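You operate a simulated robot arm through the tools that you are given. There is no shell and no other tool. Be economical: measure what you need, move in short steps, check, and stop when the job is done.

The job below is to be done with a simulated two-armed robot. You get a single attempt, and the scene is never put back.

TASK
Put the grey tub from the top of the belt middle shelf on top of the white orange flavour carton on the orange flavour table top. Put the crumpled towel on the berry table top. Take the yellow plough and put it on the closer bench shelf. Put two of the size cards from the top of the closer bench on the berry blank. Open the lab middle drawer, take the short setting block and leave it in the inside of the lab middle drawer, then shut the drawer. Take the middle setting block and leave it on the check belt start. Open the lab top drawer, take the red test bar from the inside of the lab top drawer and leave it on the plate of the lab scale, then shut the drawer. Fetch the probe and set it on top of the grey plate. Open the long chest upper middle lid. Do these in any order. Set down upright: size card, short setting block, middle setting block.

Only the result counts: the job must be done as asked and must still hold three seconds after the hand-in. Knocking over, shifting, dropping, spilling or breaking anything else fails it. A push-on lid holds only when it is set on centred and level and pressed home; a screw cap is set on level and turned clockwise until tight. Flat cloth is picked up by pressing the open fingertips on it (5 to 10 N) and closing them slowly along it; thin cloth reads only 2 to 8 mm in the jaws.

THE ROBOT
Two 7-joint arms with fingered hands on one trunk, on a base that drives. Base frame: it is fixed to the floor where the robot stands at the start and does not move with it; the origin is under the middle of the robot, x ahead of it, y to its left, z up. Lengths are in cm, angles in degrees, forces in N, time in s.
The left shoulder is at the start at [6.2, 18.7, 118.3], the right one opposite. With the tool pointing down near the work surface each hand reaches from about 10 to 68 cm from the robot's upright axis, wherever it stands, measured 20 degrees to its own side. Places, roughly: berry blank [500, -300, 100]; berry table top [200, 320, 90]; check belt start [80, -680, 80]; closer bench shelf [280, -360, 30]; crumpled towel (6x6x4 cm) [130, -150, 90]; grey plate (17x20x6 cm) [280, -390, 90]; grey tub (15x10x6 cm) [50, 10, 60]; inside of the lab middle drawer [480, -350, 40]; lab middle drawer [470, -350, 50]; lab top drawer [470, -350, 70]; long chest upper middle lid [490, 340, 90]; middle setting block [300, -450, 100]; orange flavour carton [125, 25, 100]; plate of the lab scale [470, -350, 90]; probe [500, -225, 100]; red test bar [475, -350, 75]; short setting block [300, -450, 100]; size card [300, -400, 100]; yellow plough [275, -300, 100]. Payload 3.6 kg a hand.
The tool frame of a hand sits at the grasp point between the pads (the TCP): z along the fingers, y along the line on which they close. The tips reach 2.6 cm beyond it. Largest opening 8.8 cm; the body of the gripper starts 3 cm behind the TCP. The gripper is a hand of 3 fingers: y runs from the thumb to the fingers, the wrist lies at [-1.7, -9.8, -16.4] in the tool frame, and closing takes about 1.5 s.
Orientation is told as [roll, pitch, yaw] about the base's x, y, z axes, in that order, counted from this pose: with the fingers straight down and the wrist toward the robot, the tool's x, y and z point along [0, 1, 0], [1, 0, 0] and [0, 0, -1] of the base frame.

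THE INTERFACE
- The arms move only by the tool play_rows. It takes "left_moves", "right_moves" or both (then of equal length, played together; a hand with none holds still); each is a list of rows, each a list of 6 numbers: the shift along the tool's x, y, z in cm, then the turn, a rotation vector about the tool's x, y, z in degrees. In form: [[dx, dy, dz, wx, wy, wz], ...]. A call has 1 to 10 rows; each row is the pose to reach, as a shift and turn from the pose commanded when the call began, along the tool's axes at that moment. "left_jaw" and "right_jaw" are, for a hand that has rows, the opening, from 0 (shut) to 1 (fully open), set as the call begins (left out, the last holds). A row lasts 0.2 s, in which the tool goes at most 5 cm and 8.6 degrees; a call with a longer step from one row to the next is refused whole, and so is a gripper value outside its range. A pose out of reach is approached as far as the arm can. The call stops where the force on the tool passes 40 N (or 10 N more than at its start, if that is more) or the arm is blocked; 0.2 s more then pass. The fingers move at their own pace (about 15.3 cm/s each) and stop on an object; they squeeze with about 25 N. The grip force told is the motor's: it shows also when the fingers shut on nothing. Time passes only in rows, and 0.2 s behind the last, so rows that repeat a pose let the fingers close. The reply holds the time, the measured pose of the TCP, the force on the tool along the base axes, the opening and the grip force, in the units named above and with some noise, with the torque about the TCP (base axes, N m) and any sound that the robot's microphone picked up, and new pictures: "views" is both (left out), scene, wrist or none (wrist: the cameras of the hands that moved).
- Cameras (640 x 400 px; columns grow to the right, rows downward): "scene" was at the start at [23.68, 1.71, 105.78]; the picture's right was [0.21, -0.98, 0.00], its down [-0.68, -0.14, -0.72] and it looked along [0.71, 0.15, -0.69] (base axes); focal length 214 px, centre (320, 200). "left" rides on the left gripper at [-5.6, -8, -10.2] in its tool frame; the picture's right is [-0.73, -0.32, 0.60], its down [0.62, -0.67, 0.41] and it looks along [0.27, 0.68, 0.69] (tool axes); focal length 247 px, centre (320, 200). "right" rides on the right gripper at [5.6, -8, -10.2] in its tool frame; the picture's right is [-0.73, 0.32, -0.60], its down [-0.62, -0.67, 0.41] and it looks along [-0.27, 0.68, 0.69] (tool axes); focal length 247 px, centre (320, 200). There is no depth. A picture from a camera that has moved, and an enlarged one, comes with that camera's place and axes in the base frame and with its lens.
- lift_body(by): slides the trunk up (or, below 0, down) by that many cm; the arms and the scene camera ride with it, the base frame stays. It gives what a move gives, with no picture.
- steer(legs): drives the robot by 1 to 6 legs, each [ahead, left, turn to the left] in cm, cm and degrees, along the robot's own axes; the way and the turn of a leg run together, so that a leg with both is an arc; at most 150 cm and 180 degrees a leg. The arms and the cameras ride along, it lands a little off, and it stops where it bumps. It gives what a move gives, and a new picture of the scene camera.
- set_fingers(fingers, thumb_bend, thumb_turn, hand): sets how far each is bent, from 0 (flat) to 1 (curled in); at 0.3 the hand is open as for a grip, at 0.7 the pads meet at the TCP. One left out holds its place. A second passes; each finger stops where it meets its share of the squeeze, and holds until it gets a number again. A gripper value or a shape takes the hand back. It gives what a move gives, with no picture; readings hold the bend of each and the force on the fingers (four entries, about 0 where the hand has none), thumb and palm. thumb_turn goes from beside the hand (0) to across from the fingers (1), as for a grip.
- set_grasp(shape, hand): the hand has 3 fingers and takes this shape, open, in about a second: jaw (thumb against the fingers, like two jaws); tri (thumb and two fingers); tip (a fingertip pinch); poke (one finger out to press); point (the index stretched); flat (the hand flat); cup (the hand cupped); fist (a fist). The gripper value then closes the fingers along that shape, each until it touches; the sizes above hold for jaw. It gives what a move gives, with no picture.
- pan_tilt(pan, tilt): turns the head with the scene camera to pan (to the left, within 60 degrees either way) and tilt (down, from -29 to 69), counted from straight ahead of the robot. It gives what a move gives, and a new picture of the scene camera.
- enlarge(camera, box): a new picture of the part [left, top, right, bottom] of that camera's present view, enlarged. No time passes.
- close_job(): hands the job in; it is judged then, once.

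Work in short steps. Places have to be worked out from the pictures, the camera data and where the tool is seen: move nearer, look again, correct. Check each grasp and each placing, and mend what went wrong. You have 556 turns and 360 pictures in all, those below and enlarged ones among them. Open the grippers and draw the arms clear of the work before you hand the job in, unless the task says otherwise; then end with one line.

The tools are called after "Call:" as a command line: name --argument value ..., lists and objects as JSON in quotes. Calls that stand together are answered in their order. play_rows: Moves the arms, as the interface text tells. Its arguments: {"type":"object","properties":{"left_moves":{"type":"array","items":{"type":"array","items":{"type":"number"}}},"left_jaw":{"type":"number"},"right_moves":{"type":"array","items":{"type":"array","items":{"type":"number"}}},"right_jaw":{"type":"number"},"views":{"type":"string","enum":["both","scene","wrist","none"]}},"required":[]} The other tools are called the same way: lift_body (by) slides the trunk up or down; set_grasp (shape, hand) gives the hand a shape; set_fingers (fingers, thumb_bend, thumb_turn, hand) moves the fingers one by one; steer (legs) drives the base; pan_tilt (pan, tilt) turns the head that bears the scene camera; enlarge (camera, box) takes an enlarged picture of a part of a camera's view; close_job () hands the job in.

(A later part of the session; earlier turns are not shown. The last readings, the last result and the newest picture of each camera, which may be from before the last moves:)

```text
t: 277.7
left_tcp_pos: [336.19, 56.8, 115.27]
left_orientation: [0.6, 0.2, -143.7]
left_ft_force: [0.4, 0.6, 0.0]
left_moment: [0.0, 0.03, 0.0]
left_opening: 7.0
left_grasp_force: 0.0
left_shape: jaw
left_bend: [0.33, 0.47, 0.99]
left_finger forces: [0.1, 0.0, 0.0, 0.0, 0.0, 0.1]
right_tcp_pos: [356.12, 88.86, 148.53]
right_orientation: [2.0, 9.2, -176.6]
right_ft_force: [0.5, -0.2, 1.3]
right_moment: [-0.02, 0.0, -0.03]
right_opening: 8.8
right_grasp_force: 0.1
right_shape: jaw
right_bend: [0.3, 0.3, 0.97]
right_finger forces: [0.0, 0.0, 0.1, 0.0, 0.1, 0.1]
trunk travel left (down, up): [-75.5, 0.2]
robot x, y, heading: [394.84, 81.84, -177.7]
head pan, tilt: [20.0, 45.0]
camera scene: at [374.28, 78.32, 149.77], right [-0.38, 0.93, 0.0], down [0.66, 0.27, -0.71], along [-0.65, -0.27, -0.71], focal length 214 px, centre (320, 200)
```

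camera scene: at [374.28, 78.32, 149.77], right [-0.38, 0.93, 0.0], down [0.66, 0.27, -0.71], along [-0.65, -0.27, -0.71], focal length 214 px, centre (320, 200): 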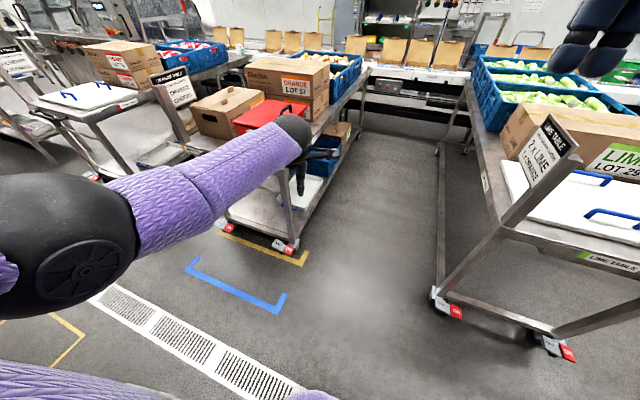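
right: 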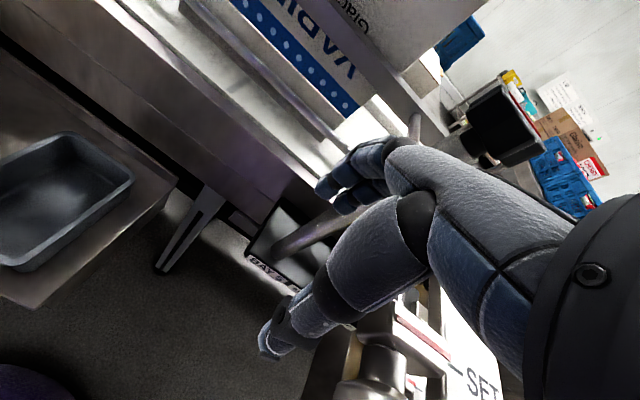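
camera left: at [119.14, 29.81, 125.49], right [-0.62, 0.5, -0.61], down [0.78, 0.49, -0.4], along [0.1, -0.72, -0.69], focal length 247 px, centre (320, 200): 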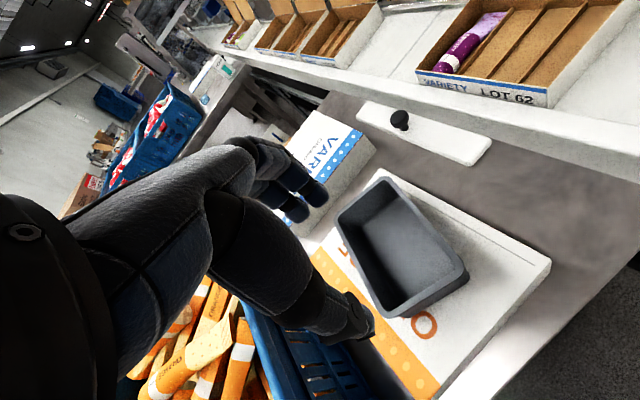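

I move sideways along the main aisle to the gap between the cherry and orange tables, then enter it.

Call:
steer --legs '[[-8, 140, 0], [0, 28, -2], [150, 0, 0], [35, 0, 0]]'

Call:
pan_tilt --pan 30 --tilt 35

```text
t: 295.1
left_tcp_pos: [164.3, -107.3, 115.33]
left_orientation: [0.8, 0.1, -146.0]
left_ft_force: [0.0, 0.0, -0.4]
left_moment: [-0.02, 0.0, -0.04]
left_opening: 7.0
left_grasp_force: 0.0
left_shape: jaw
left_bend: [0.33, 0.47, 0.99]
left_finger forces: [0.0, 0.0, 0.1, 0.0, 0.1, 0.1]
right_tcp_pos: [185.39, -75.92, 148.57]
right_orientation: [1.9, 9.0, -178.7]
right_ft_force: [-0.5, 0.0, 0.1]
right_moment: [-0.02, 0.0, 0.0]
right_opening: 8.77
right_grasp_force: 0.1
right_shape: jaw
right_bend: [0.3, 0.3, 0.97]
right_finger forces: [0.1, 0.0, 0.0, 0.0, 0.1, 0.1]
trunk travel left (down, up): [-75.5, 0.2]
robot x, y, heading: [223.25, -84.34, 179.9]
head pan, tilt: [20.0, 45.0]
camera scene: at [203.09, -87.17, 149.79], right [-0.34, 0.94, 0.0], down [0.66, 0.24, -0.71], along [-0.66, -0.24, -0.71], focal length 214 px, centre (320, 200)
```

scene: 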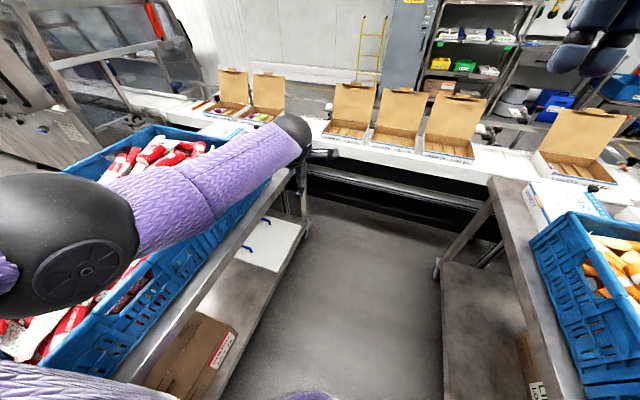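

```text
t: 295.8
left_tcp_pos: [164.21, -107.24, 115.25]
left_orientation: [0.7, 0.3, -146.0]
left_ft_force: [0.3, 0.2, 0.4]
left_moment: [-0.01, 0.01, 0.04]
left_opening: 7.02
left_grasp_force: 0.0
left_shape: jaw
left_bend: [0.33, 0.47, 0.99]
left_finger forces: [0.1, 0.0, 0.0, 0.1, 0.0, 0.0]
right_tcp_pos: [185.24, -76.09, 148.57]
right_orientation: [1.9, 9.1, -178.7]
right_ft_force: [0.9, 0.5, 0.1]
right_moment: [0.03, 0.03, -0.04]
right_opening: 8.74
right_grasp_force: 0.1
right_shape: jaw
right_bend: [0.3, 0.3, 0.97]
right_finger forces: [0.0, 0.0, 0.1, 0.0, 0.0, 0.2]
trunk travel left (down, up): [-75.5, 0.2]
robot x, y, heading: [223.8, -84.33, 179.9]
head pan, tilt: [30.0, 35.0]
camera scene: at [202.98, -88.78, 151.24], right [-0.5, 0.87, 0.0], down [0.5, 0.29, -0.82], along [-0.71, -0.41, -0.57], focal length 214 px, centre (320, 200)
```

scene: 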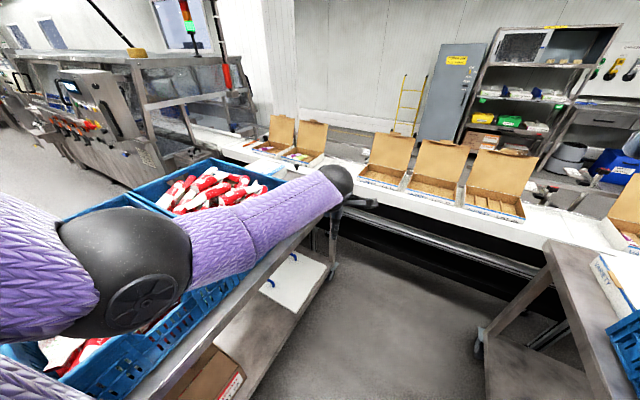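

The towel should be behind the cherry bins near the belt. I raise the left hand a little, advance and turn toward it.

Call:
play_rows --left_moves '[[0, -3, -4, 0, 0, 0], [0, -6, -8, 0, 0, 0]]' --views "none"

Call:
steer --legs '[[60, -4, 0], [10, 0, 40]]'

Call:
pan_tilt --pan 10 --tilt 45

```text
t: 296.4
left_tcp_pos: [169.24, -103.7, 123.36]
left_orientation: [0.8, 0.3, -145.9]
left_ft_force: [0.4, -0.5, 0.2]
left_moment: [-0.02, 0.01, -0.02]
left_opening: 7.0
left_grasp_force: 0.0
left_shape: jaw
left_bend: [0.33, 0.47, 0.99]
left_finger forces: [0.0, 0.1, 0.0, 0.0, 0.0, 0.0]
right_tcp_pos: [185.36, -75.91, 148.64]
right_orientation: [2.0, 9.2, -178.6]
right_ft_force: [-0.9, -0.6, 0.5]
right_moment: [-0.01, -0.03, 0.0]
right_opening: 8.78
right_grasp_force: 0.1
right_shape: jaw
right_bend: [0.3, 0.3, 0.97]
right_finger forces: [0.0, 0.0, 0.0, 0.0, 0.1, 0.1]
trunk travel left (down, up): [-75.5, 0.2]
robot x, y, heading: [223.38, -84.13, 180.0]
head pan, tilt: [30.0, 35.0]
```

```text
t: 301.6
left_tcp_pos: [127.15, -134.12, 123.39]
left_orientation: [0.7, 0.2, -105.2]
left_ft_force: [-0.3, -0.7, 0.4]
left_moment: [-0.03, 0.03, 0.0]
left_opening: 7.03
left_grasp_force: 0.2
left_shape: jaw
left_bend: [0.33, 0.47, 0.99]
left_finger forces: [0.0, 0.0, 0.0, 0.0, 0.0, 0.0]
right_tcp_pos: [121.17, -102.5, 148.65]
right_orientation: [1.8, 9.2, -137.9]
right_ft_force: [0.1, -0.4, 0.0]
right_moment: [-0.01, 0.01, -0.04]
right_opening: 8.81
right_grasp_force: 0.1
right_shape: jaw
right_bend: [0.3, 0.3, 0.97]
right_finger forces: [0.0, 0.0, 0.0, 0.0, 0.0, 0.0]
trunk travel left (down, up): [-75.5, 0.2]
robot x, y, heading: [155.04, -83.92, -139.3]
head pan, tilt: [30.0, 35.0]
camera scene: at [143.07, -100.78, 151.26], right [-0.94, 0.33, 0.0], down [0.19, 0.54, -0.82], along [-0.27, -0.77, -0.57], focal length 214 px, centre (320, 200)
```

scene: 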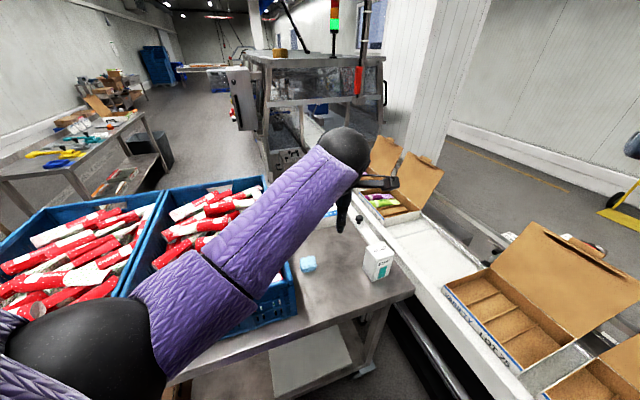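

```text
t: 302.4
left_tcp_pos: [127.11, -134.21, 123.45]
left_orientation: [0.7, 0.2, -105.3]
left_ft_force: [0.3, 0.7, -0.3]
left_moment: [-0.01, 0.02, -0.01]
left_opening: 7.03
left_grasp_force: 0.0
left_shape: jaw
left_bend: [0.33, 0.47, 0.99]
left_finger forces: [0.0, 0.1, 0.0, 0.1, 0.0, 0.0]
right_tcp_pos: [121.2, -102.35, 148.62]
right_orientation: [1.9, 9.1, -137.9]
right_ft_force: [-0.5, -0.3, 0.0]
right_moment: [0.01, 0.03, -0.06]
right_opening: 8.77
right_grasp_force: 0.1
right_shape: jaw
right_bend: [0.3, 0.3, 0.97]
right_finger forces: [0.0, 0.1, 0.0, 0.1, 0.1, 0.1]
trunk travel left (down, up): [-75.5, 0.2]
robot x, y, heading: [155.56, -83.77, -139.3]
head pan, tilt: [10.0, 45.0]
camera scene: at [140.85, -98.79, 149.78], right [-0.77, 0.63, 0.0], down [0.45, 0.55, -0.71], along [-0.45, -0.55, -0.71], focal length 214 px, centre (320, 200)
```

scene: 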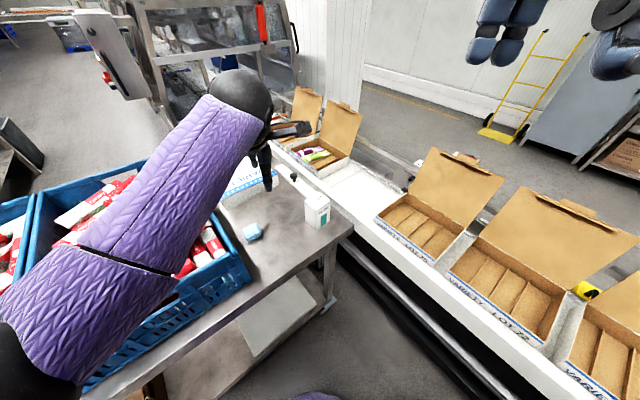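

The crumpled towel triangulates to about (130.2,-150.6) on the table (z≈85–89), with a bin wall near x≈136. I reposition so my elbow stays clear of the bins.

Call:
steer --legs '[[17, -3.9, 0], [0, 0, 21]]'

Call:
lift_body --by -15

Call:
pan_tilt --pan 20 --tilt 50

```text
t: 305.1
left_tcp_pos: [131.61, -149.32, 123.29]
left_orientation: [0.8, 0.3, -84.1]
left_ft_force: [0.4, 0.8, -0.5]
left_moment: [0.02, 0.03, 0.02]
left_opening: 7.02
left_grasp_force: 0.0
left_shape: jaw
left_bend: [0.33, 0.47, 0.99]
left_finger forces: [0.1, 0.0, 0.1, 0.1, 0.0, 0.0]
right_tcp_pos: [114.54, -121.88, 148.71]
right_orientation: [1.8, 9.0, -116.7]
right_ft_force: [-0.2, 0.2, -0.1]
right_moment: [0.01, 0.0, 0.01]
right_opening: 8.78
right_grasp_force: 0.1
right_shape: jaw
right_bend: [0.3, 0.3, 0.97]
right_finger forces: [0.0, 0.0, 0.1, 0.0, 0.0, 0.0]
trunk travel left (down, up): [-75.5, 0.2]
robot x, y, heading: [139.88, -92.5, -118.1]
head pan, tilt: [10.0, 45.0]
camera scene: at [131.62, -111.46, 149.78], right [-0.95, 0.31, 0.0], down [0.22, 0.67, -0.71], along [-0.22, -0.67, -0.71], focal length 214 px, centre (320, 200)
```

scene: 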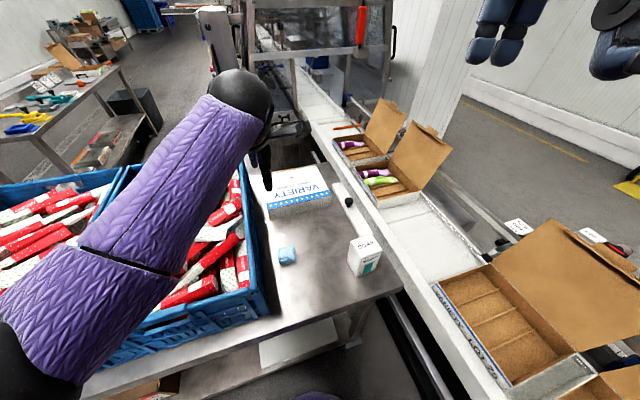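

```text
t: 306.8
left_tcp_pos: [135.71, -151.64, 108.21]
left_orientation: [4.4, -2.5, -82.1]
left_ft_force: [-0.4, -0.1, 0.5]
left_moment: [-0.01, -0.01, 0.02]
left_opening: 7.01
left_grasp_force: 0.1
left_shape: jaw
left_bend: [0.33, 0.47, 0.99]
left_finger forces: [0.0, 0.0, 0.0, 0.0, 0.0, 0.1]
right_tcp_pos: [114.63, -121.95, 133.66]
right_orientation: [1.9, 9.1, -116.7]
right_ft_force: [0.0, 0.9, -0.3]
right_moment: [0.0, 0.03, 0.0]
right_opening: 8.77
right_grasp_force: 0.1
right_shape: jaw
right_bend: [0.3, 0.3, 0.97]
right_finger forces: [0.0, 0.0, 0.1, 0.0, 0.0, 0.0]
trunk travel left (down, up): [-60.5, 15.2]
robot x, y, heading: [139.89, -91.99, -118.2]
head pan, tilt: [10.0, 45.0]
```

```text
t: 307.5
left_tcp_pos: [135.62, -151.89, 108.25]
left_orientation: [4.2, -2.5, -82.0]
left_ft_force: [0.5, 0.2, -0.2]
left_moment: [-0.01, 0.0, 0.02]
left_opening: 7.01
left_grasp_force: 0.1
left_shape: jaw
left_bend: [0.33, 0.47, 0.99]
left_finger forces: [0.0, 0.1, 0.0, 0.0, 0.0, 0.0]
right_tcp_pos: [114.67, -121.92, 133.65]
right_orientation: [2.0, 9.2, -116.7]
right_ft_force: [-0.3, -0.8, 0.0]
right_moment: [0.03, -0.01, 0.02]
right_opening: 8.79
right_grasp_force: 0.0
right_shape: jaw
right_bend: [0.3, 0.3, 0.97]
right_finger forces: [0.1, 0.0, 0.1, 0.0, 0.0, 0.0]
trunk travel left (down, up): [-60.5, 15.2]
robot x, y, heading: [139.78, -92.19, -117.9]
head pan, tilt: [20.0, 50.0]
camera scene: at [132.98, -111.49, 134.03], right [-0.99, 0.14, 0.0], down [0.11, 0.76, -0.64], along [-0.09, -0.64, -0.77], focal length 214 px, centre (320, 200)
```

scene: 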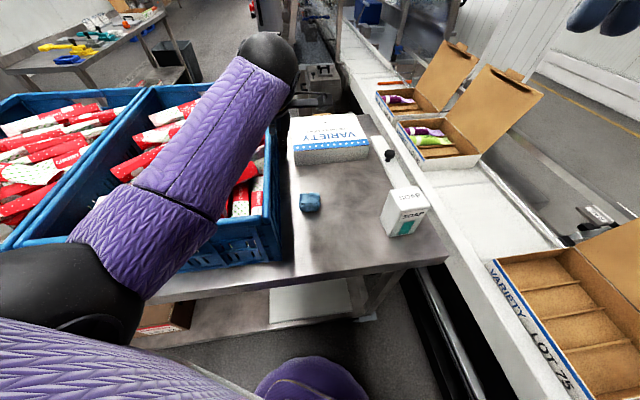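

The left arm deflected while lowering – the forearm seems to have pressed on the bin. I raise again and check the bin.

Call:
lift_body --by 15

Call:
pan_tilt --pan 10 --tilt 45

```text
t: 309.0
left_tcp_pos: [138.4, -153.1, 122.04]
left_orientation: [6.6, -4.1, -81.0]
left_ft_force: [-0.4, -0.4, -0.9]
left_moment: [0.0, 0.01, 0.01]
left_opening: 7.04
left_grasp_force: 0.0
left_shape: jaw
left_bend: [0.33, 0.47, 0.99]
left_finger forces: [0.0, 0.0, 0.0, 0.0, 0.0, 0.0]
right_tcp_pos: [114.72, -121.84, 147.45]
right_orientation: [1.9, 9.0, -116.7]
right_ft_force: [0.7, -0.3, 0.1]
right_moment: [0.01, -0.01, -0.04]
right_opening: 8.77
right_grasp_force: 0.0
right_shape: jaw
right_bend: [0.3, 0.3, 0.97]
right_finger forces: [0.0, 0.0, 0.0, 0.0, 0.0, 0.0]
trunk travel left (down, up): [-74.3, 1.4]
robot x, y, heading: [140.21, -92.43, -118.0]
head pan, tilt: [20.0, 50.0]
stopped: the arm was blocked; the commanded pose is now the measured one
```

```text
t: 309.7
left_tcp_pos: [138.27, -153.05, 121.85]
left_orientation: [6.6, -4.0, -81.0]
left_ft_force: [0.7, -0.4, -0.2]
left_moment: [0.0, 0.02, 0.01]
left_opening: 7.01
left_grasp_force: 0.0
left_shape: jaw
left_bend: [0.33, 0.47, 0.99]
left_finger forces: [0.1, 0.1, 0.1, 0.1, 0.0, 0.1]
right_tcp_pos: [114.67, -122.05, 147.46]
right_orientation: [1.9, 9.0, -116.7]
right_ft_force: [0.3, 0.1, -0.1]
right_moment: [0.0, 0.03, 0.0]
right_opening: 8.79
right_grasp_force: 0.1
right_shape: jaw
right_bend: [0.3, 0.3, 0.97]
right_finger forces: [0.1, 0.0, 0.0, 0.1, 0.0, 0.1]
trunk travel left (down, up): [-74.3, 1.4]
robot x, y, heading: [139.88, -92.06, -118.1]
head pan, tilt: [10.0, 45.0]
camera scene: at [131.6, -111.51, 148.58], right [-0.95, 0.31, 0.0], down [0.22, 0.67, -0.71], along [-0.22, -0.67, -0.71], focal length 214 px, centre (320, 200)
```

scene: 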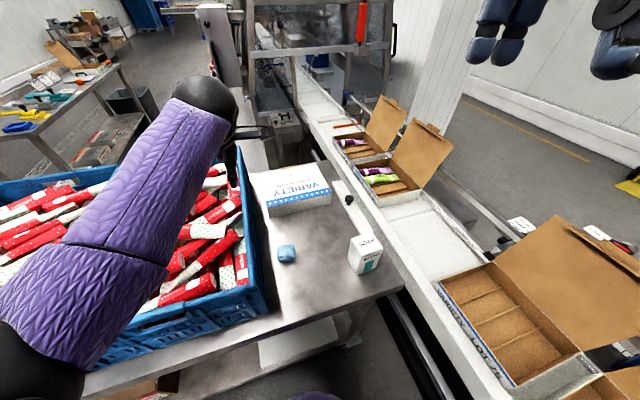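

The block seems to be from the arm itself being in a strained pose. I relax it: level the hand in place and see whether it follows.

Call:
play_rows --left_moves '[[-1, 0, 0, 2, -3.3, 0], [-3, 0, 0, 4, -6.6, 0], [-5, 0, 0, 4, -6.6, 0]]' --views "none"

Call:
lift_body --by -5

```text
t: 310.5
left_tcp_pos: [133.35, -153.84, 121.4]
left_orientation: [-0.1, 0.1, -80.9]
left_ft_force: [-1.4, -0.1, 0.1]
left_moment: [-0.01, 0.01, -0.03]
left_opening: 7.06
left_grasp_force: 0.0
left_shape: jaw
left_bend: [0.33, 0.47, 0.99]
left_finger forces: [0.0, 0.0, 0.1, 0.1, 0.0, 0.0]
right_tcp_pos: [114.48, -121.99, 147.41]
right_orientation: [2.0, 9.1, -116.7]
right_ft_force: [-0.4, -0.2, -0.8]
right_moment: [0.01, 0.01, -0.01]
right_opening: 8.76
right_grasp_force: 0.1
right_shape: jaw
right_bend: [0.3, 0.3, 0.97]
right_finger forces: [0.0, 0.0, 0.0, 0.0, 0.1, 0.0]
trunk travel left (down, up): [-74.3, 1.4]
robot x, y, heading: [139.99, -92.04, -118.4]
head pan, tilt: [10.0, 45.0]
```

```text
t: 311.4
left_tcp_pos: [134.57, -154.45, 116.29]
left_orientation: [0.7, -0.5, -80.1]
left_ft_force: [0.0, -0.3, 0.4]
left_moment: [0.01, 0.02, -0.02]
left_opening: 7.02
left_grasp_force: 0.0
left_shape: jaw
left_bend: [0.33, 0.47, 0.99]
left_finger forces: [0.0, 0.0, 0.1, 0.0, 0.1, 0.1]
right_tcp_pos: [114.68, -121.88, 142.44]
right_orientation: [1.8, 9.1, -116.7]
right_ft_force: [-0.7, 0.0, -1.1]
right_moment: [0.02, 0.0, -0.01]
right_opening: 8.8
right_grasp_force: 0.2
right_shape: jaw
right_bend: [0.3, 0.3, 0.97]
right_finger forces: [0.0, 0.0, 0.2, 0.0, 0.1, 0.0]
trunk travel left (down, up): [-69.3, 6.4]
robot x, y, heading: [140.19, -92.06, -118.2]
head pan, tilt: [10.0, 45.0]
```

Small drift again while lowering. I use the arm itself to move down, which extends it out of the folded pose.

Call:
play_rows --left_moves '[[-1.5, -1, 3, 0, 0, 2], [-3, -2, 6, 0, 0, 4], [-4.5, -2.5, 9, 0, 0, 6]]' --views "both"

```text
t: 312.2
left_tcp_pos: [128.18, -151.66, 107.19]
left_orientation: [-0.3, 0.3, -87.1]
left_ft_force: [-0.2, -0.1, 0.3]
left_moment: [-0.03, -0.01, -0.02]
left_opening: 7.02
left_grasp_force: 0.1
left_shape: jaw
left_bend: [0.33, 0.47, 0.99]
left_finger forces: [0.0, 0.1, 0.1, 0.0, 0.0, 0.1]
right_tcp_pos: [114.61, -121.85, 142.5]
right_orientation: [1.9, 9.2, -116.7]
right_ft_force: [-0.7, -0.2, -0.2]
right_moment: [-0.01, 0.0, 0.01]
right_opening: 8.77
right_grasp_force: 0.1
right_shape: jaw
right_bend: [0.3, 0.3, 0.97]
right_finger forces: [0.0, 0.0, 0.1, 0.0, 0.0, 0.0]
trunk travel left (down, up): [-69.3, 6.4]
robot x, y, heading: [139.91, -92.18, -118.1]
head pan, tilt: [10.0, 45.0]
camera scene: at [131.51, -111.53, 143.57], right [-0.95, 0.31, 0.0], down [0.22, 0.67, -0.71], along [-0.22, -0.67, -0.71], focal length 214 px, centre (320, 200)
camera left: at [122.06, -144.02, 117.63], right [-0.75, 0.28, -0.59], down [0.59, 0.7, -0.41], along [0.3, -0.66, -0.69], focal length 247 px, centre (320, 200)
```

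scene: 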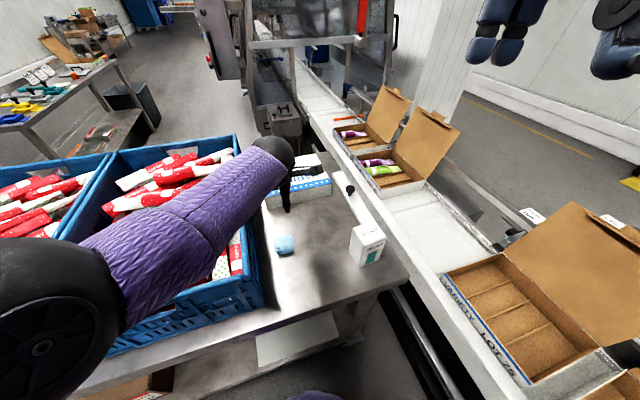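
left: 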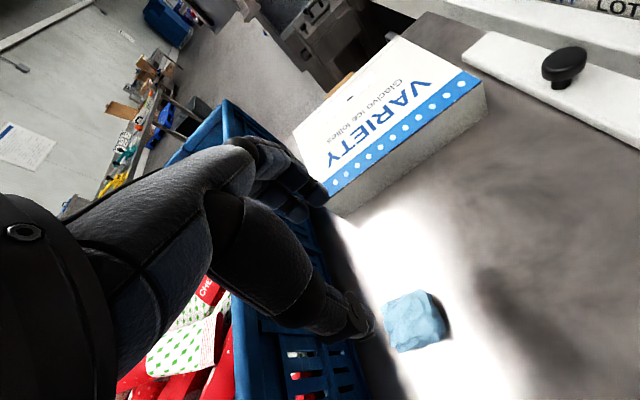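

The wrist view confirms the towel at (130.3,-150.3). I move over it and descend to just above the table.

Call:
play_rows --left_moves '[[0.7, -0.6, 4, 0, 0, 1], [1.4, -1.1, 8, 0, 0, 2], [1.4, -1.1, 11, 0, 0, 2], [1.4, -1.1, 13, 0, 0, 2]]' --left_jaw 0.85

```text
t: 313.2
left_tcp_pos: [131.56, -149.36, 97.46]
left_orientation: [-0.2, 0.2, -88.7]
left_ft_force: [0.1, -0.6, -0.1]
left_moment: [0.01, -0.01, 0.01]
left_opening: 7.48
left_grasp_force: 0.0
left_shape: jaw
left_bend: [0.32, 0.4, 0.98]
left_finger forces: [0.1, 0.0, 0.1, 0.1, 0.0, 0.0]
left hand out of reach, approached as far as the arm can: row 2, 3, 4
right_tcp_pos: [114.6, -121.86, 142.51]
right_orientation: [1.8, 9.2, -116.8]
right_ft_force: [-0.6, 0.0, 0.4]
right_moment: [0.01, 0.01, 0.01]
right_opening: 8.77
right_grasp_force: 0.0
right_shape: jaw
right_bend: [0.3, 0.3, 0.97]
right_finger forces: [0.1, 0.0, 0.0, 0.0, 0.0, 0.0]
trunk travel left (down, up): [-69.3, 6.4]
robot x, y, heading: [139.87, -92.27, -117.9]
head pan, tilt: [10.0, 45.0]
camera scene: at [131.59, -111.53, 143.57], right [-0.95, 0.31, 0.0], down [0.22, 0.67, -0.71], along [-0.22, -0.67, -0.71], focal length 214 px, centre (320, 200)
camera left: at [125.52, -141.32, 107.82], right [-0.74, 0.3, -0.6], down [0.61, 0.68, -0.41], along [0.28, -0.67, -0.69], focal length 247 px, centre (320, 200)
```

scene: 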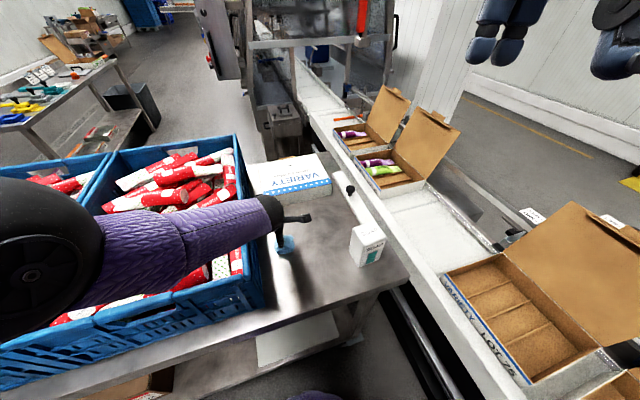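
left: 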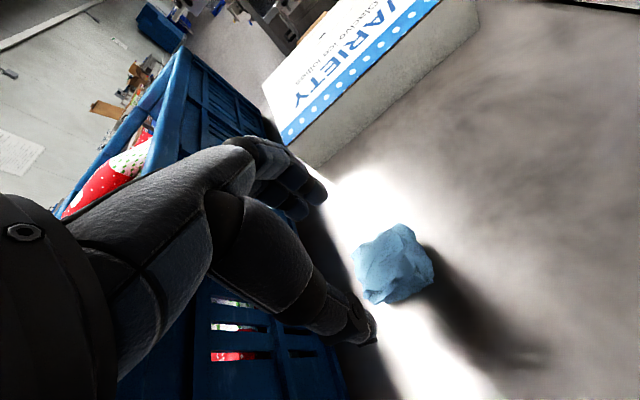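

To keep the forearm away from the bin I switch to the right hand. First I lift the left hand high and out of the way.

Call:
play_rows --left_moves '[[0, 0, -4, 0, 0, 0], [0, 0, -8, 0, 0, 0], [0, 0, -12, 0, 0, 0], [0, 0, -16, 0, 0, 0], [0, 0, -20, 0, 0, 0]]' --views "none"

Call:
lift_body --by 6

Call:
steer --legs '[[0, 0, 28], [0, 10, 0]]'

Call:
pan_tilt --pan -15 --tilt 45

```text
t: 314.6
left_tcp_pos: [138.01, -154.33, 119.57]
left_orientation: [4.9, -5.5, -85.3]
left_ft_force: [0.0, -0.4, -0.3]
left_moment: [-0.01, -0.03, -0.01]
left_opening: 7.46
left_grasp_force: 0.1
left_shape: jaw
left_bend: [0.32, 0.4, 0.98]
left_finger forces: [0.0, 0.1, 0.0, 0.0, 0.0, 0.1]
right_tcp_pos: [114.62, -121.93, 142.43]
right_orientation: [1.9, 9.2, -116.7]
right_ft_force: [0.8, -0.5, 0.0]
right_moment: [-0.01, -0.02, 0.0]
right_opening: 8.77
right_grasp_force: 0.0
right_shape: jaw
right_bend: [0.3, 0.3, 0.97]
right_finger forces: [0.0, 0.1, 0.1, 0.0, 0.0, 0.1]
trunk travel left (down, up): [-69.3, 6.4]
robot x, y, heading: [140.28, -92.29, -118.3]
head pan, tilt: [10.0, 45.0]
stopped in row 5 (left hand): the arm was blocked; the commanded pose is now the measured one
```

```text
t: 315.6
left_tcp_pos: [139.86, -155.27, 125.41]
left_orientation: [6.7, -6.4, -84.6]
left_ft_force: [1.2, -0.7, 0.1]
left_moment: [-0.01, 0.0, 0.0]
left_opening: 7.45
left_grasp_force: 0.0
left_shape: jaw
left_bend: [0.32, 0.4, 0.98]
left_finger forces: [0.0, 0.1, 0.0, 0.0, 0.0, 0.0]
right_tcp_pos: [114.72, -121.95, 148.3]
right_orientation: [1.9, 9.1, -116.7]
right_ft_force: [-0.8, -0.3, -1.3]
right_moment: [-0.03, 0.02, 0.0]
right_opening: 8.77
right_grasp_force: 0.0
right_shape: jaw
right_bend: [0.3, 0.3, 0.97]
right_finger forces: [0.1, 0.1, 0.0, 0.0, 0.0, 0.0]
trunk travel left (down, up): [-75.3, 0.4]
robot x, y, heading: [140.11, -92.29, -118.1]
head pan, tilt: [10.0, 45.0]
```

```text
t: 318.2
left_tcp_pos: [179.84, -147.81, 125.94]
left_orientation: [6.1, -6.7, -56.0]
left_ft_force: [-0.2, -0.1, -0.2]
left_moment: [-0.01, 0.03, 0.01]
left_opening: 7.48
left_grasp_force: 0.0
left_shape: jaw
left_bend: [0.32, 0.4, 0.98]
left_finger forces: [0.0, 0.0, 0.0, 0.1, 0.1, 0.0]
right_tcp_pos: [141.94, -130.4, 148.5]
right_orientation: [1.8, 9.1, -88.2]
right_ft_force: [-0.9, 0.1, 0.0]
right_moment: [0.01, 0.03, 0.0]
right_opening: 8.78
right_grasp_force: 0.2
right_shape: jaw
right_bend: [0.3, 0.3, 0.97]
right_finger forces: [0.1, 0.0, 0.1, 0.1, 0.1, 0.1]
trunk travel left (down, up): [-75.3, 0.4]
robot x, y, heading: [150.04, -92.44, -89.6]
head pan, tilt: [10.0, 45.0]
camera scene: at [151.94, -113.2, 149.58], right [-0.98, -0.18, 0.0], down [-0.13, 0.7, -0.71], along [0.13, -0.7, -0.71], focal length 214 px, centre (320, 200)
```

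scene: 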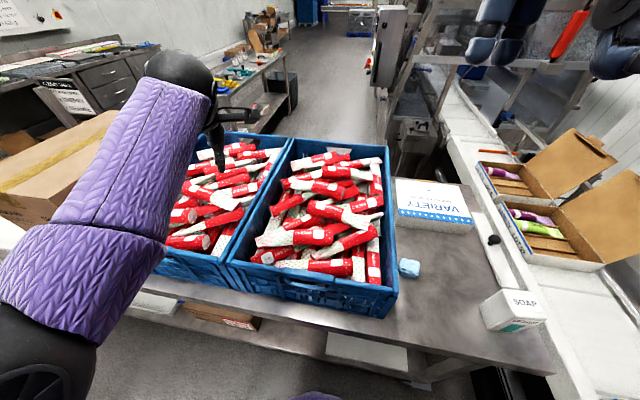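

```text
t: 319.1
left_tcp_pos: [179.95, -147.85, 126.02]
left_orientation: [6.3, -7.0, -55.9]
left_ft_force: [0.3, 0.1, -0.1]
left_moment: [0.0, 0.0, -0.01]
left_opening: 7.47
left_grasp_force: 0.1
left_shape: jaw
left_bend: [0.32, 0.4, 0.98]
left_finger forces: [0.1, 0.0, 0.0, 0.0, 0.0, 0.1]
right_tcp_pos: [141.94, -130.35, 148.48]
right_orientation: [1.9, 9.1, -88.2]
right_ft_force: [-0.5, -0.1, 0.1]
right_moment: [-0.02, -0.01, 0.02]
right_opening: 8.79
right_grasp_force: 0.0
right_shape: jaw
right_bend: [0.3, 0.3, 0.97]
right_finger forces: [0.0, 0.1, 0.0, 0.0, 0.0, 0.1]
trunk travel left (down, up): [-75.3, 0.4]
robot x, y, heading: [150.19, -92.18, -89.4]
head pan, tilt: [-15.0, 45.0]
camera scene: at [148.31, -113.08, 149.58], right [-0.97, 0.25, 0.0], down [0.18, 0.68, -0.71], along [-0.18, -0.68, -0.71], focal length 214 px, centre (320, 200)
```

scene: 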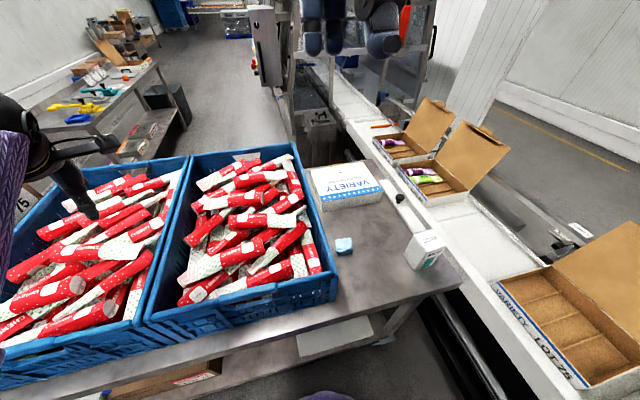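

The bins start at x≈138, so the right hand has room. I park the left hand over the aisle beside me so the trunk can come down.

Call:
play_rows --left_moves '[[4.4, -2.1, -0.5, 1, -1, -4], [8.9, -4.1, -0.5, 2, -2, -8], [13.4, -6.2, 0, 3, -3, -12], [17.8, -8.2, 0, 4, -4, -16], [22.3, -10.3, 0, 5, -5, -20], [26.8, -12.4, 0, 6, -6, -24], [31.3, -14.4, 0, 7, -6, -28], [35.8, -16.5, 0, 7, -6, -32], [40.3, -18.6, 0, 7, -6, -36]]' --views "scene"

```text
t: 319.9
left_tcp_pos: [191.68, -140.06, 135.37]
left_orientation: [-1.5, -15.0, -41.5]
left_ft_force: [-0.2, 0.5, -0.6]
left_moment: [0.01, 0.01, 0.04]
left_opening: 7.46
left_grasp_force: 0.1
left_shape: jaw
left_bend: [0.32, 0.4, 0.98]
left_finger forces: [0.0, 0.1, 0.0, 0.1, 0.0, 0.1]
right_tcp_pos: [142.07, -130.29, 148.59]
right_orientation: [1.8, 9.1, -88.2]
right_ft_force: [-0.7, 0.4, 1.3]
right_moment: [0.01, 0.0, 0.0]
right_opening: 8.77
right_grasp_force: 0.0
right_shape: jaw
right_bend: [0.3, 0.3, 0.97]
right_finger forces: [0.0, 0.0, 0.0, 0.0, 0.1, 0.0]
trunk travel left (down, up): [-75.3, 0.4]
robot x, y, heading: [149.92, -91.98, -89.6]
head pan, tilt: [-15.0, 45.0]
stopped in row 4 (left hand): the arm was blocked; the commanded pose is now the measured one
camera scene: at [148.45, -113.03, 149.59], right [-0.97, 0.25, 0.0], down [0.18, 0.68, -0.71], along [-0.18, -0.68, -0.71], focal length 214 px, centre (320, 200)
```

scene: 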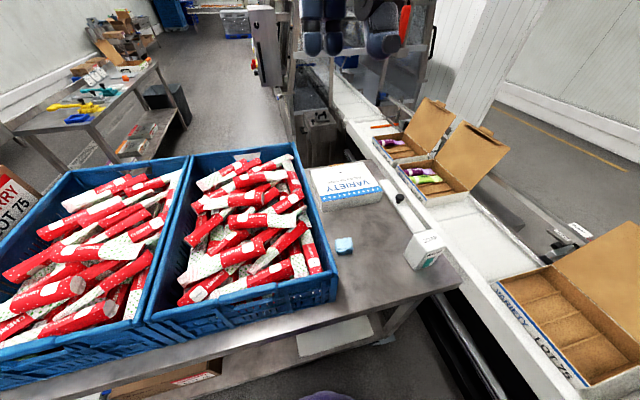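

I look left to see what the left arm is up against.

Call:
pan_tilt --pan 58 --tilt 40

```text
t: 321.3
left_tcp_pos: [191.62, -139.92, 135.21]
left_orientation: [-1.4, -15.0, -41.4]
left_ft_force: [-0.3, 0.1, -0.3]
left_moment: [-0.03, -0.03, -0.02]
left_opening: 7.49
left_grasp_force: 0.0
left_shape: jaw
left_bend: [0.32, 0.4, 0.98]
left_finger forces: [0.0, 0.1, 0.0, 0.1, 0.0, 0.1]
right_tcp_pos: [141.9, -130.39, 148.46]
right_orientation: [1.9, 9.1, -88.2]
right_ft_force: [-1.0, -0.2, 0.4]
right_moment: [-0.01, 0.02, 0.01]
right_opening: 8.8
right_grasp_force: 0.1
right_shape: jaw
right_bend: [0.3, 0.3, 0.97]
right_finger forces: [0.0, 0.1, 0.0, 0.0, 0.0, 0.0]
trunk travel left (down, up): [-75.3, 0.4]
robot x, y, heading: [150.2, -92.62, -89.5]
head pan, tilt: [58.0, 40.0]
camera scene: at [157.64, -109.65, 150.31], right [-0.52, -0.85, 0.0], down [-0.55, 0.34, -0.77], along [0.65, -0.4, -0.64], focal length 214 px, centre (320, 200)
```

scene: 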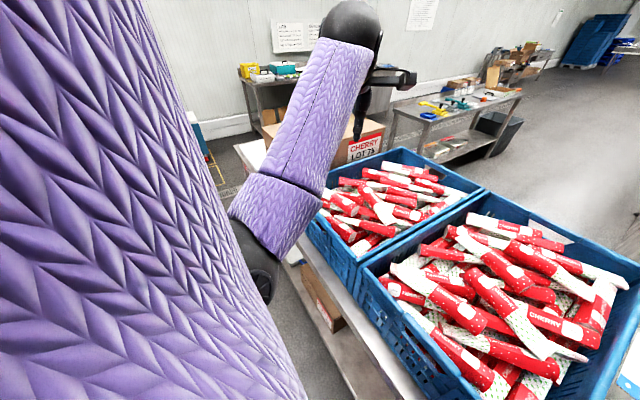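

The elbow is simply tucked low by the body; the left hand at z≈135 leaves enough room above the bins. I bring the right hand out over the towel.

Call:
play_rows --right_moves '[[-1.8, 3.2, 2.4, -1.3, 0, 0], [-3.5, 6.4, 4.8, -2.6, 0, 0], [-5.3, 9.6, 7.2, -4, 0, 0], [-7.1, 12.9, 9.5, -5.3, -0.5, 0], [-8.9, 16.1, 11.9, -6.6, -1, 0], [-10.6, 19.3, 14.3, -8, -1.5, 0], [-12.4, 22.5, 16.7, -9, -1.9, 0]]' --views "none"

Call:
lift_body --by -14

Call:
pan_tilt --pan -10 --tilt 50

```text
t: 322.9
left_tcp_pos: [191.48, -140.11, 135.2]
left_orientation: [-1.4, -14.9, -41.5]
left_ft_force: [-0.5, -0.6, -0.3]
left_moment: [0.02, 0.02, -0.01]
left_opening: 7.46
left_grasp_force: 0.1
left_shape: jaw
left_bend: [0.32, 0.4, 0.98]
left_finger forces: [0.1, 0.1, 0.0, 0.1, 0.0, 0.0]
right_tcp_pos: [130.52, -150.29, 127.88]
right_orientation: [-0.1, 0.2, -88.3]
right_ft_force: [0.7, -0.4, -0.4]
right_moment: [0.0, 0.0, -0.01]
right_opening: 8.78
right_grasp_force: 0.1
right_shape: jaw
right_bend: [0.3, 0.3, 0.97]
right_finger forces: [0.0, 0.0, 0.1, 0.1, 0.0, 0.1]
trunk travel left (down, up): [-75.3, 0.4]
robot x, y, heading: [150.27, -91.77, -89.9]
head pan, tilt: [58.0, 40.0]
```

```text
t: 324.6
left_tcp_pos: [194.02, -139.6, 122.35]
left_orientation: [0.7, -17.3, -40.8]
left_ft_force: [-0.5, -0.4, -0.3]
left_moment: [-0.01, 0.0, -0.02]
left_opening: 7.47
left_grasp_force: 0.1
left_shape: jaw
left_bend: [0.32, 0.4, 0.98]
left_finger forces: [0.0, 0.0, 0.0, 0.1, 0.1, 0.0]
right_tcp_pos: [130.66, -150.23, 114.1]
right_orientation: [-0.1, 0.2, -88.3]
right_ft_force: [0.2, 0.3, -0.2]
right_moment: [0.0, -0.01, 0.02]
right_opening: 8.79
right_grasp_force: 0.0
right_shape: jaw
right_bend: [0.3, 0.3, 0.97]
right_finger forces: [0.0, 0.0, 0.1, 0.1, 0.0, 0.1]
trunk travel left (down, up): [-61.3, 14.4]
robot x, y, heading: [150.01, -91.92, -89.6]
head pan, tilt: [58.0, 40.0]
```

```text
t: 326.0
left_tcp_pos: [193.84, -139.65, 122.37]
left_orientation: [0.3, -17.3, -40.7]
left_ft_force: [0.8, 0.5, -0.4]
left_moment: [0.0, 0.0, 0.0]
left_opening: 7.47
left_grasp_force: 0.0
left_shape: jaw
left_bend: [0.32, 0.4, 0.98]
left_finger forces: [0.1, 0.0, 0.0, 0.0, 0.0, 0.0]
right_tcp_pos: [130.73, -150.16, 114.08]
right_orientation: [0.0, 0.1, -88.4]
right_ft_force: [0.5, -0.7, -0.4]
right_moment: [0.03, 0.03, 0.0]
right_opening: 8.74
right_grasp_force: 0.1
right_shape: jaw
right_bend: [0.3, 0.3, 0.97]
right_finger forces: [0.0, 0.0, 0.0, 0.0, 0.0, 0.0]
trunk travel left (down, up): [-61.3, 14.4]
robot x, y, heading: [149.76, -91.96, -89.4]
head pan, tilt: [-10.0, 50.0]
camera scene: at [149.15, -112.92, 134.84], right [-0.99, 0.16, 0.0], down [0.13, 0.76, -0.64], along [-0.11, -0.63, -0.77], focal length 214 px, centre (320, 200)
```

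scene: 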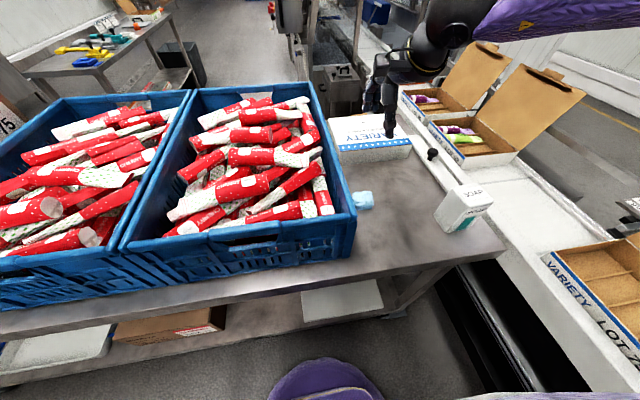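

The right hand is above the towel with a clean approach. I descend to z≈95.

Call:
play_rows --right_moves '[[-0.3, 0.1, 5, 0, 0, 0], [-0.6, 0.1, 10, 0, 0, 0], [-0.9, 0.1, 14.5, 0, 0, 0], [-0.9, 0.1, 18.5, 0, 0, 0]]' --right_jaw 1

```text
t: 327.0
left_tcp_pos: [193.84, -139.89, 122.46]
left_orientation: [0.1, -17.3, -40.8]
left_ft_force: [-0.3, -0.7, 0.1]
left_moment: [-0.05, 0.0, 0.02]
left_opening: 7.48
left_grasp_force: 0.1
left_shape: jaw
left_bend: [0.32, 0.4, 0.98]
left_finger forces: [0.0, 0.0, 0.1, 0.0, 0.1, 0.0]
right_tcp_pos: [129.7, -150.13, 95.52]
right_orientation: [-0.1, 0.2, -88.3]
right_ft_force: [0.5, -0.1, -0.5]
right_moment: [0.0, -0.01, -0.02]
right_opening: 8.79
right_grasp_force: 0.1
right_shape: jaw
right_bend: [0.3, 0.3, 0.97]
right_finger forces: [0.0, 0.0, 0.0, 0.1, 0.1, 0.0]
trunk travel left (down, up): [-61.3, 14.4]
robot x, y, heading: [150.17, -92.25, -89.5]
head pan, tilt: [-10.0, 50.0]
camera scene: at [149.2, -112.94, 134.84], right [-0.99, 0.17, 0.0], down [0.13, 0.76, -0.64], along [-0.11, -0.63, -0.77], focal length 214 px, centre (320, 200)
camera right: at [135.23, -142.02, 105.73], right [-0.72, -0.34, 0.6], down [-0.64, 0.65, -0.41], along [-0.25, -0.68, -0.69], focal length 247 px, centre (320, 200)
```

scene: 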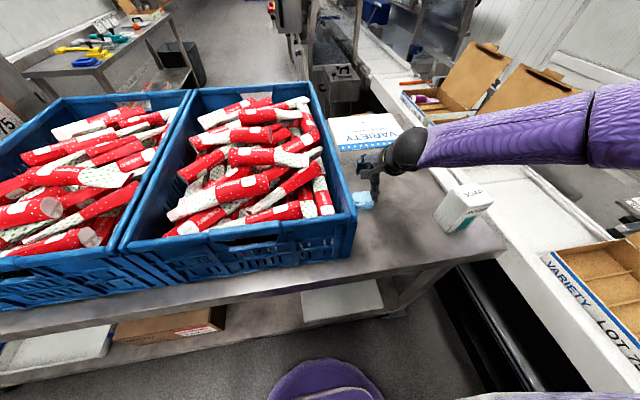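
right: 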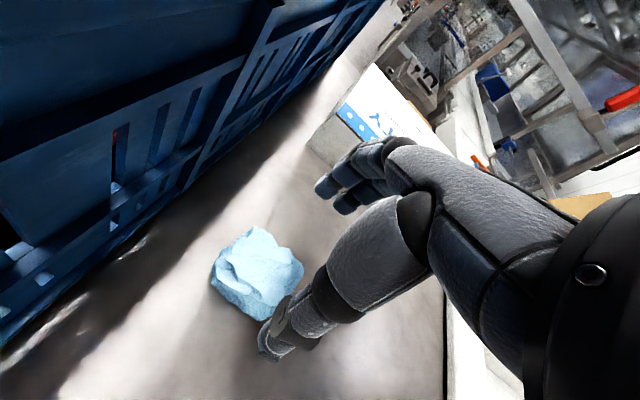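

The towel lies right under the TCP. I descend to touch the table gently.

Call:
play_rows --right_moves '[[0.4, 0, 2, 0, 0, 0], [0.5, 0, 3.5, 0, 0, 0], [0.5, 0, 4.6, 0, 0, 0], [0.5, 0, 5.4, 0, 0, 0]]' --views "wrist"

```text
t: 328.0
left_tcp_pos: [193.82, -139.75, 122.52]
left_orientation: [0.3, -17.4, -40.7]
left_ft_force: [-0.2, 0.0, -0.3]
left_moment: [0.02, 0.02, -0.02]
left_opening: 7.45
left_grasp_force: 0.0
left_shape: jaw
left_bend: [0.32, 0.4, 0.98]
left_finger forces: [0.0, 0.0, 0.0, 0.0, 0.0, 0.0]
right_tcp_pos: [130.25, -150.33, 92.06]
right_orientation: [0.0, -0.1, -88.3]
right_ft_force: [-0.7, 0.2, 0.1]
right_moment: [-0.02, 0.01, 0.01]
right_opening: 8.81
right_grasp_force: 0.1
right_shape: jaw
right_bend: [0.3, 0.3, 0.97]
right_finger forces: [0.0, 0.0, 0.1, 0.0, 0.1, 0.1]
right hand out of reach, approached as far as the arm can: row 3, 4
trunk travel left (down, up): [-61.3, 14.4]
robot x, y, heading: [149.63, -92.44, -89.4]
head pan, tilt: [-10.0, 50.0]
camera right: at [135.66, -142.06, 102.25], right [-0.72, -0.34, 0.6], down [-0.64, 0.65, -0.41], along [-0.25, -0.68, -0.69], focal length 247 px, centre (320, 200)
```

right: 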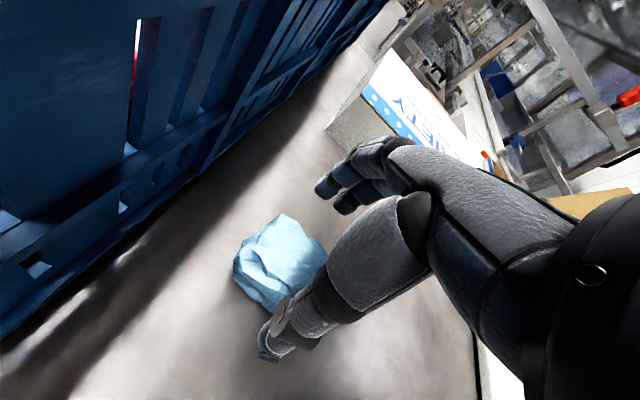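

Not touching yet; I lower by the trunk 2 cm.

Call:
lift_body --by -2

Call:
lift_body --by -1

```text
t: 328.7
left_tcp_pos: [195.36, -139.26, 120.77]
left_orientation: [2.2, -18.6, -40.4]
left_ft_force: [-0.1, 0.2, 0.6]
left_moment: [0.0, 0.03, 0.0]
left_opening: 7.47
left_grasp_force: 0.2
left_shape: jaw
left_bend: [0.32, 0.4, 0.98]
left_finger forces: [0.0, 0.0, 0.0, 0.0, 0.0, 0.1]
right_tcp_pos: [130.13, -150.54, 89.99]
right_orientation: [-0.1, 0.1, -88.4]
right_ft_force: [0.6, 0.4, -0.4]
right_moment: [0.0, -0.02, 0.01]
right_opening: 8.77
right_grasp_force: 0.1
right_shape: jaw
right_bend: [0.3, 0.3, 0.97]
right_finger forces: [0.0, 0.1, 0.0, 0.0, 0.1, 0.0]
trunk travel left (down, up): [-59.3, 16.4]
robot x, y, heading: [150.14, -92.04, -89.5]
head pan, tilt: [-10.0, 50.0]
```

```text
t: 329.2
left_tcp_pos: [196.21, -139.05, 120.19]
left_orientation: [2.6, -19.3, -40.0]
left_ft_force: [0.5, 0.1, 0.5]
left_moment: [-0.02, 0.01, -0.02]
left_opening: 7.47
left_grasp_force: 0.0
left_shape: jaw
left_bend: [0.32, 0.4, 0.98]
left_finger forces: [0.1, 0.0, 0.0, 0.0, 0.0, 0.0]
right_tcp_pos: [130.16, -150.28, 89.08]
right_orientation: [0.0, 0.0, -88.2]
right_ft_force: [0.0, -0.5, -0.7]
right_moment: [0.0, 0.03, 0.0]
right_opening: 8.78
right_grasp_force: 0.1
right_shape: jaw
right_bend: [0.3, 0.3, 0.97]
right_finger forces: [0.0, 0.0, 0.0, 0.0, 0.1, 0.0]
trunk travel left (down, up): [-58.3, 17.4]
robot x, y, heading: [150.05, -92.14, -89.8]
head pan, tilt: [-10.0, 50.0]
```

Still free; one more centimetre, then close on the towel.

Call:
lift_body --by -1

Call:
play_rows --right_moves '[[0, 0, 0, 0, 0, 0], [0, 0, 0, 0, 0, 0], [0, 0, 0, 0, 0, 0], [0, 0, 0, 0, 0, 0], [0, 0, 0, 0, 0, 0], [0, 0, 0, 0, 0, 0], [0, 0, 0, 0, 0, 0], [0, 0, 0, 0, 0, 0]]' --right_jaw 0 --views "wrist"

```text
t: 329.8
left_tcp_pos: [196.65, -138.92, 119.44]
left_orientation: [2.8, -19.8, -39.8]
left_ft_force: [0.3, -0.5, -0.1]
left_moment: [-0.03, -0.02, 0.03]
left_opening: 7.49
left_grasp_force: 0.0
left_shape: jaw
left_bend: [0.32, 0.4, 0.98]
left_finger forces: [0.0, 0.1, 0.0, 0.0, 0.0, 0.1]
right_tcp_pos: [130.26, -150.45, 88.35]
right_orientation: [0.0, -0.2, -88.5]
right_ft_force: [-0.7, 6.6, 22.1]
right_moment: [-0.99, -0.02, 0.01]
right_opening: 8.65
right_grasp_force: 0.1
right_shape: jaw
right_bend: [0.3, 0.3, 0.97]
right_finger forces: [9.8, 10.9, 0.1, 0.0, 0.3, 0.1]
trunk travel left (down, up): [-57.3, 18.4]
robot x, y, heading: [149.96, -92.4, -89.7]
head pan, tilt: [-10.0, 50.0]
```

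```text
t: 330.6
left_tcp_pos: [196.86, -139.07, 119.49]
left_orientation: [2.5, -20.1, -39.5]
left_ft_force: [0.1, 0.0, -0.5]
left_moment: [0.03, 0.02, 0.0]
left_opening: 7.48
left_grasp_force: 0.0
left_shape: jaw
left_bend: [0.32, 0.4, 0.98]
left_finger forces: [0.0, 0.1, 0.0, 0.0, 0.0, 0.0]
right_tcp_pos: [130.39, -150.63, 88.63]
right_orientation: [0.2, -0.4, -88.4]
right_ft_force: [0.2, 2.7, 17.0]
right_moment: [0.73, 0.02, -0.02]
right_opening: 4.56
right_grasp_force: 24.9
right_shape: jaw
right_bend: [0.45, 0.64, 1.0]
right_finger forces: [13.0, 8.8, 0.1, 0.1, 36.7, 0.0]
trunk travel left (down, up): [-57.3, 18.4]
robot x, y, heading: [149.65, -91.92, -89.6]
head pan, tilt: [-10.0, 50.0]
stopped in row 3 (right hand): the force on the tool passed its limit at 40 N (the readings are from after the stop); the commanded pose is now the measured one
camera right: at [135.82, -142.48, 98.72], right [-0.73, -0.33, 0.6], down [-0.64, 0.64, -0.42], along [-0.25, -0.69, -0.68], focal length 247 px, centre (320, 200)
```

right: 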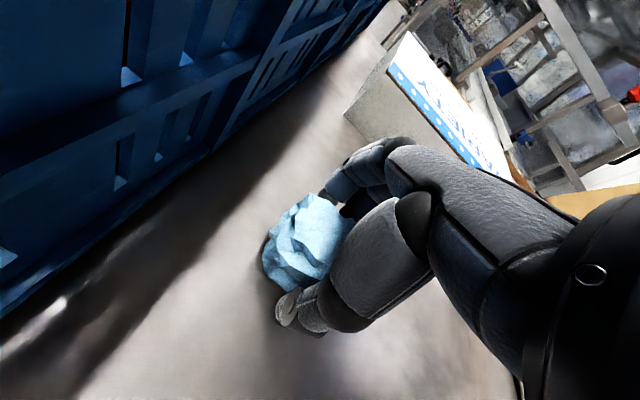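

The fingers are around the towel. I raise slightly and let them close fully.

Call:
play_rows --right_moves '[[0, 0, -0.7, 0, 0, 0], [0, 0, -1, 0, 0, 0], [0, 0, -1, 0, 0, 0], [0, 0, -1, 0, 0, 0], [0, 0, -1, 0, 0, 0], [0, 0, -1, 0, 0, 0]]' --right_jaw 0 --views "wrist"

```text
t: 332.0
left_tcp_pos: [196.77, -139.08, 119.41]
left_orientation: [2.7, -19.8, -39.7]
left_ft_force: [0.2, 0.4, -0.1]
left_moment: [-0.03, -0.03, -0.01]
left_opening: 7.46
left_grasp_force: 0.1
left_shape: jaw
left_bend: [0.32, 0.4, 0.98]
left_finger forces: [0.0, 0.0, 0.1, 0.1, 0.1, 0.0]
right_tcp_pos: [130.25, -150.6, 89.28]
right_orientation: [0.1, -0.2, -88.5]
right_ft_force: [-0.6, -0.1, 0.1]
right_moment: [-0.03, -0.02, -0.01]
right_opening: 4.56
right_grasp_force: 24.8
right_shape: jaw
right_bend: [0.44, 0.64, 1.0]
right_finger forces: [14.9, 9.0, 0.0, 0.1, 23.8, 0.0]
trunk travel left (down, up): [-57.3, 18.4]
robot x, y, heading: [150.0, -92.46, -89.6]
head pan, tilt: [-10.0, 50.0]
camera right: at [135.7, -142.34, 99.46], right [-0.73, -0.34, 0.6], down [-0.64, 0.65, -0.41], along [-0.25, -0.68, -0.69], focal length 247 px, centre (320, 200)
```

right: 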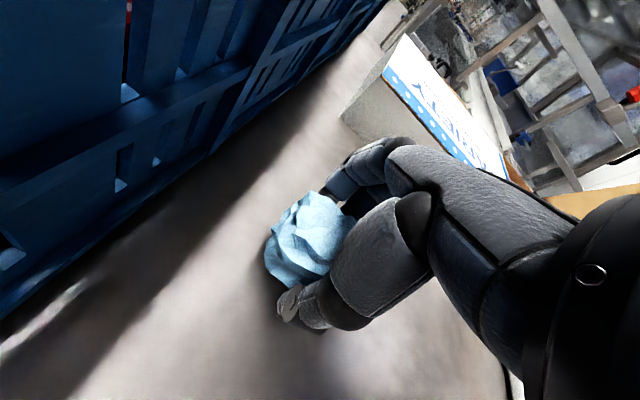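

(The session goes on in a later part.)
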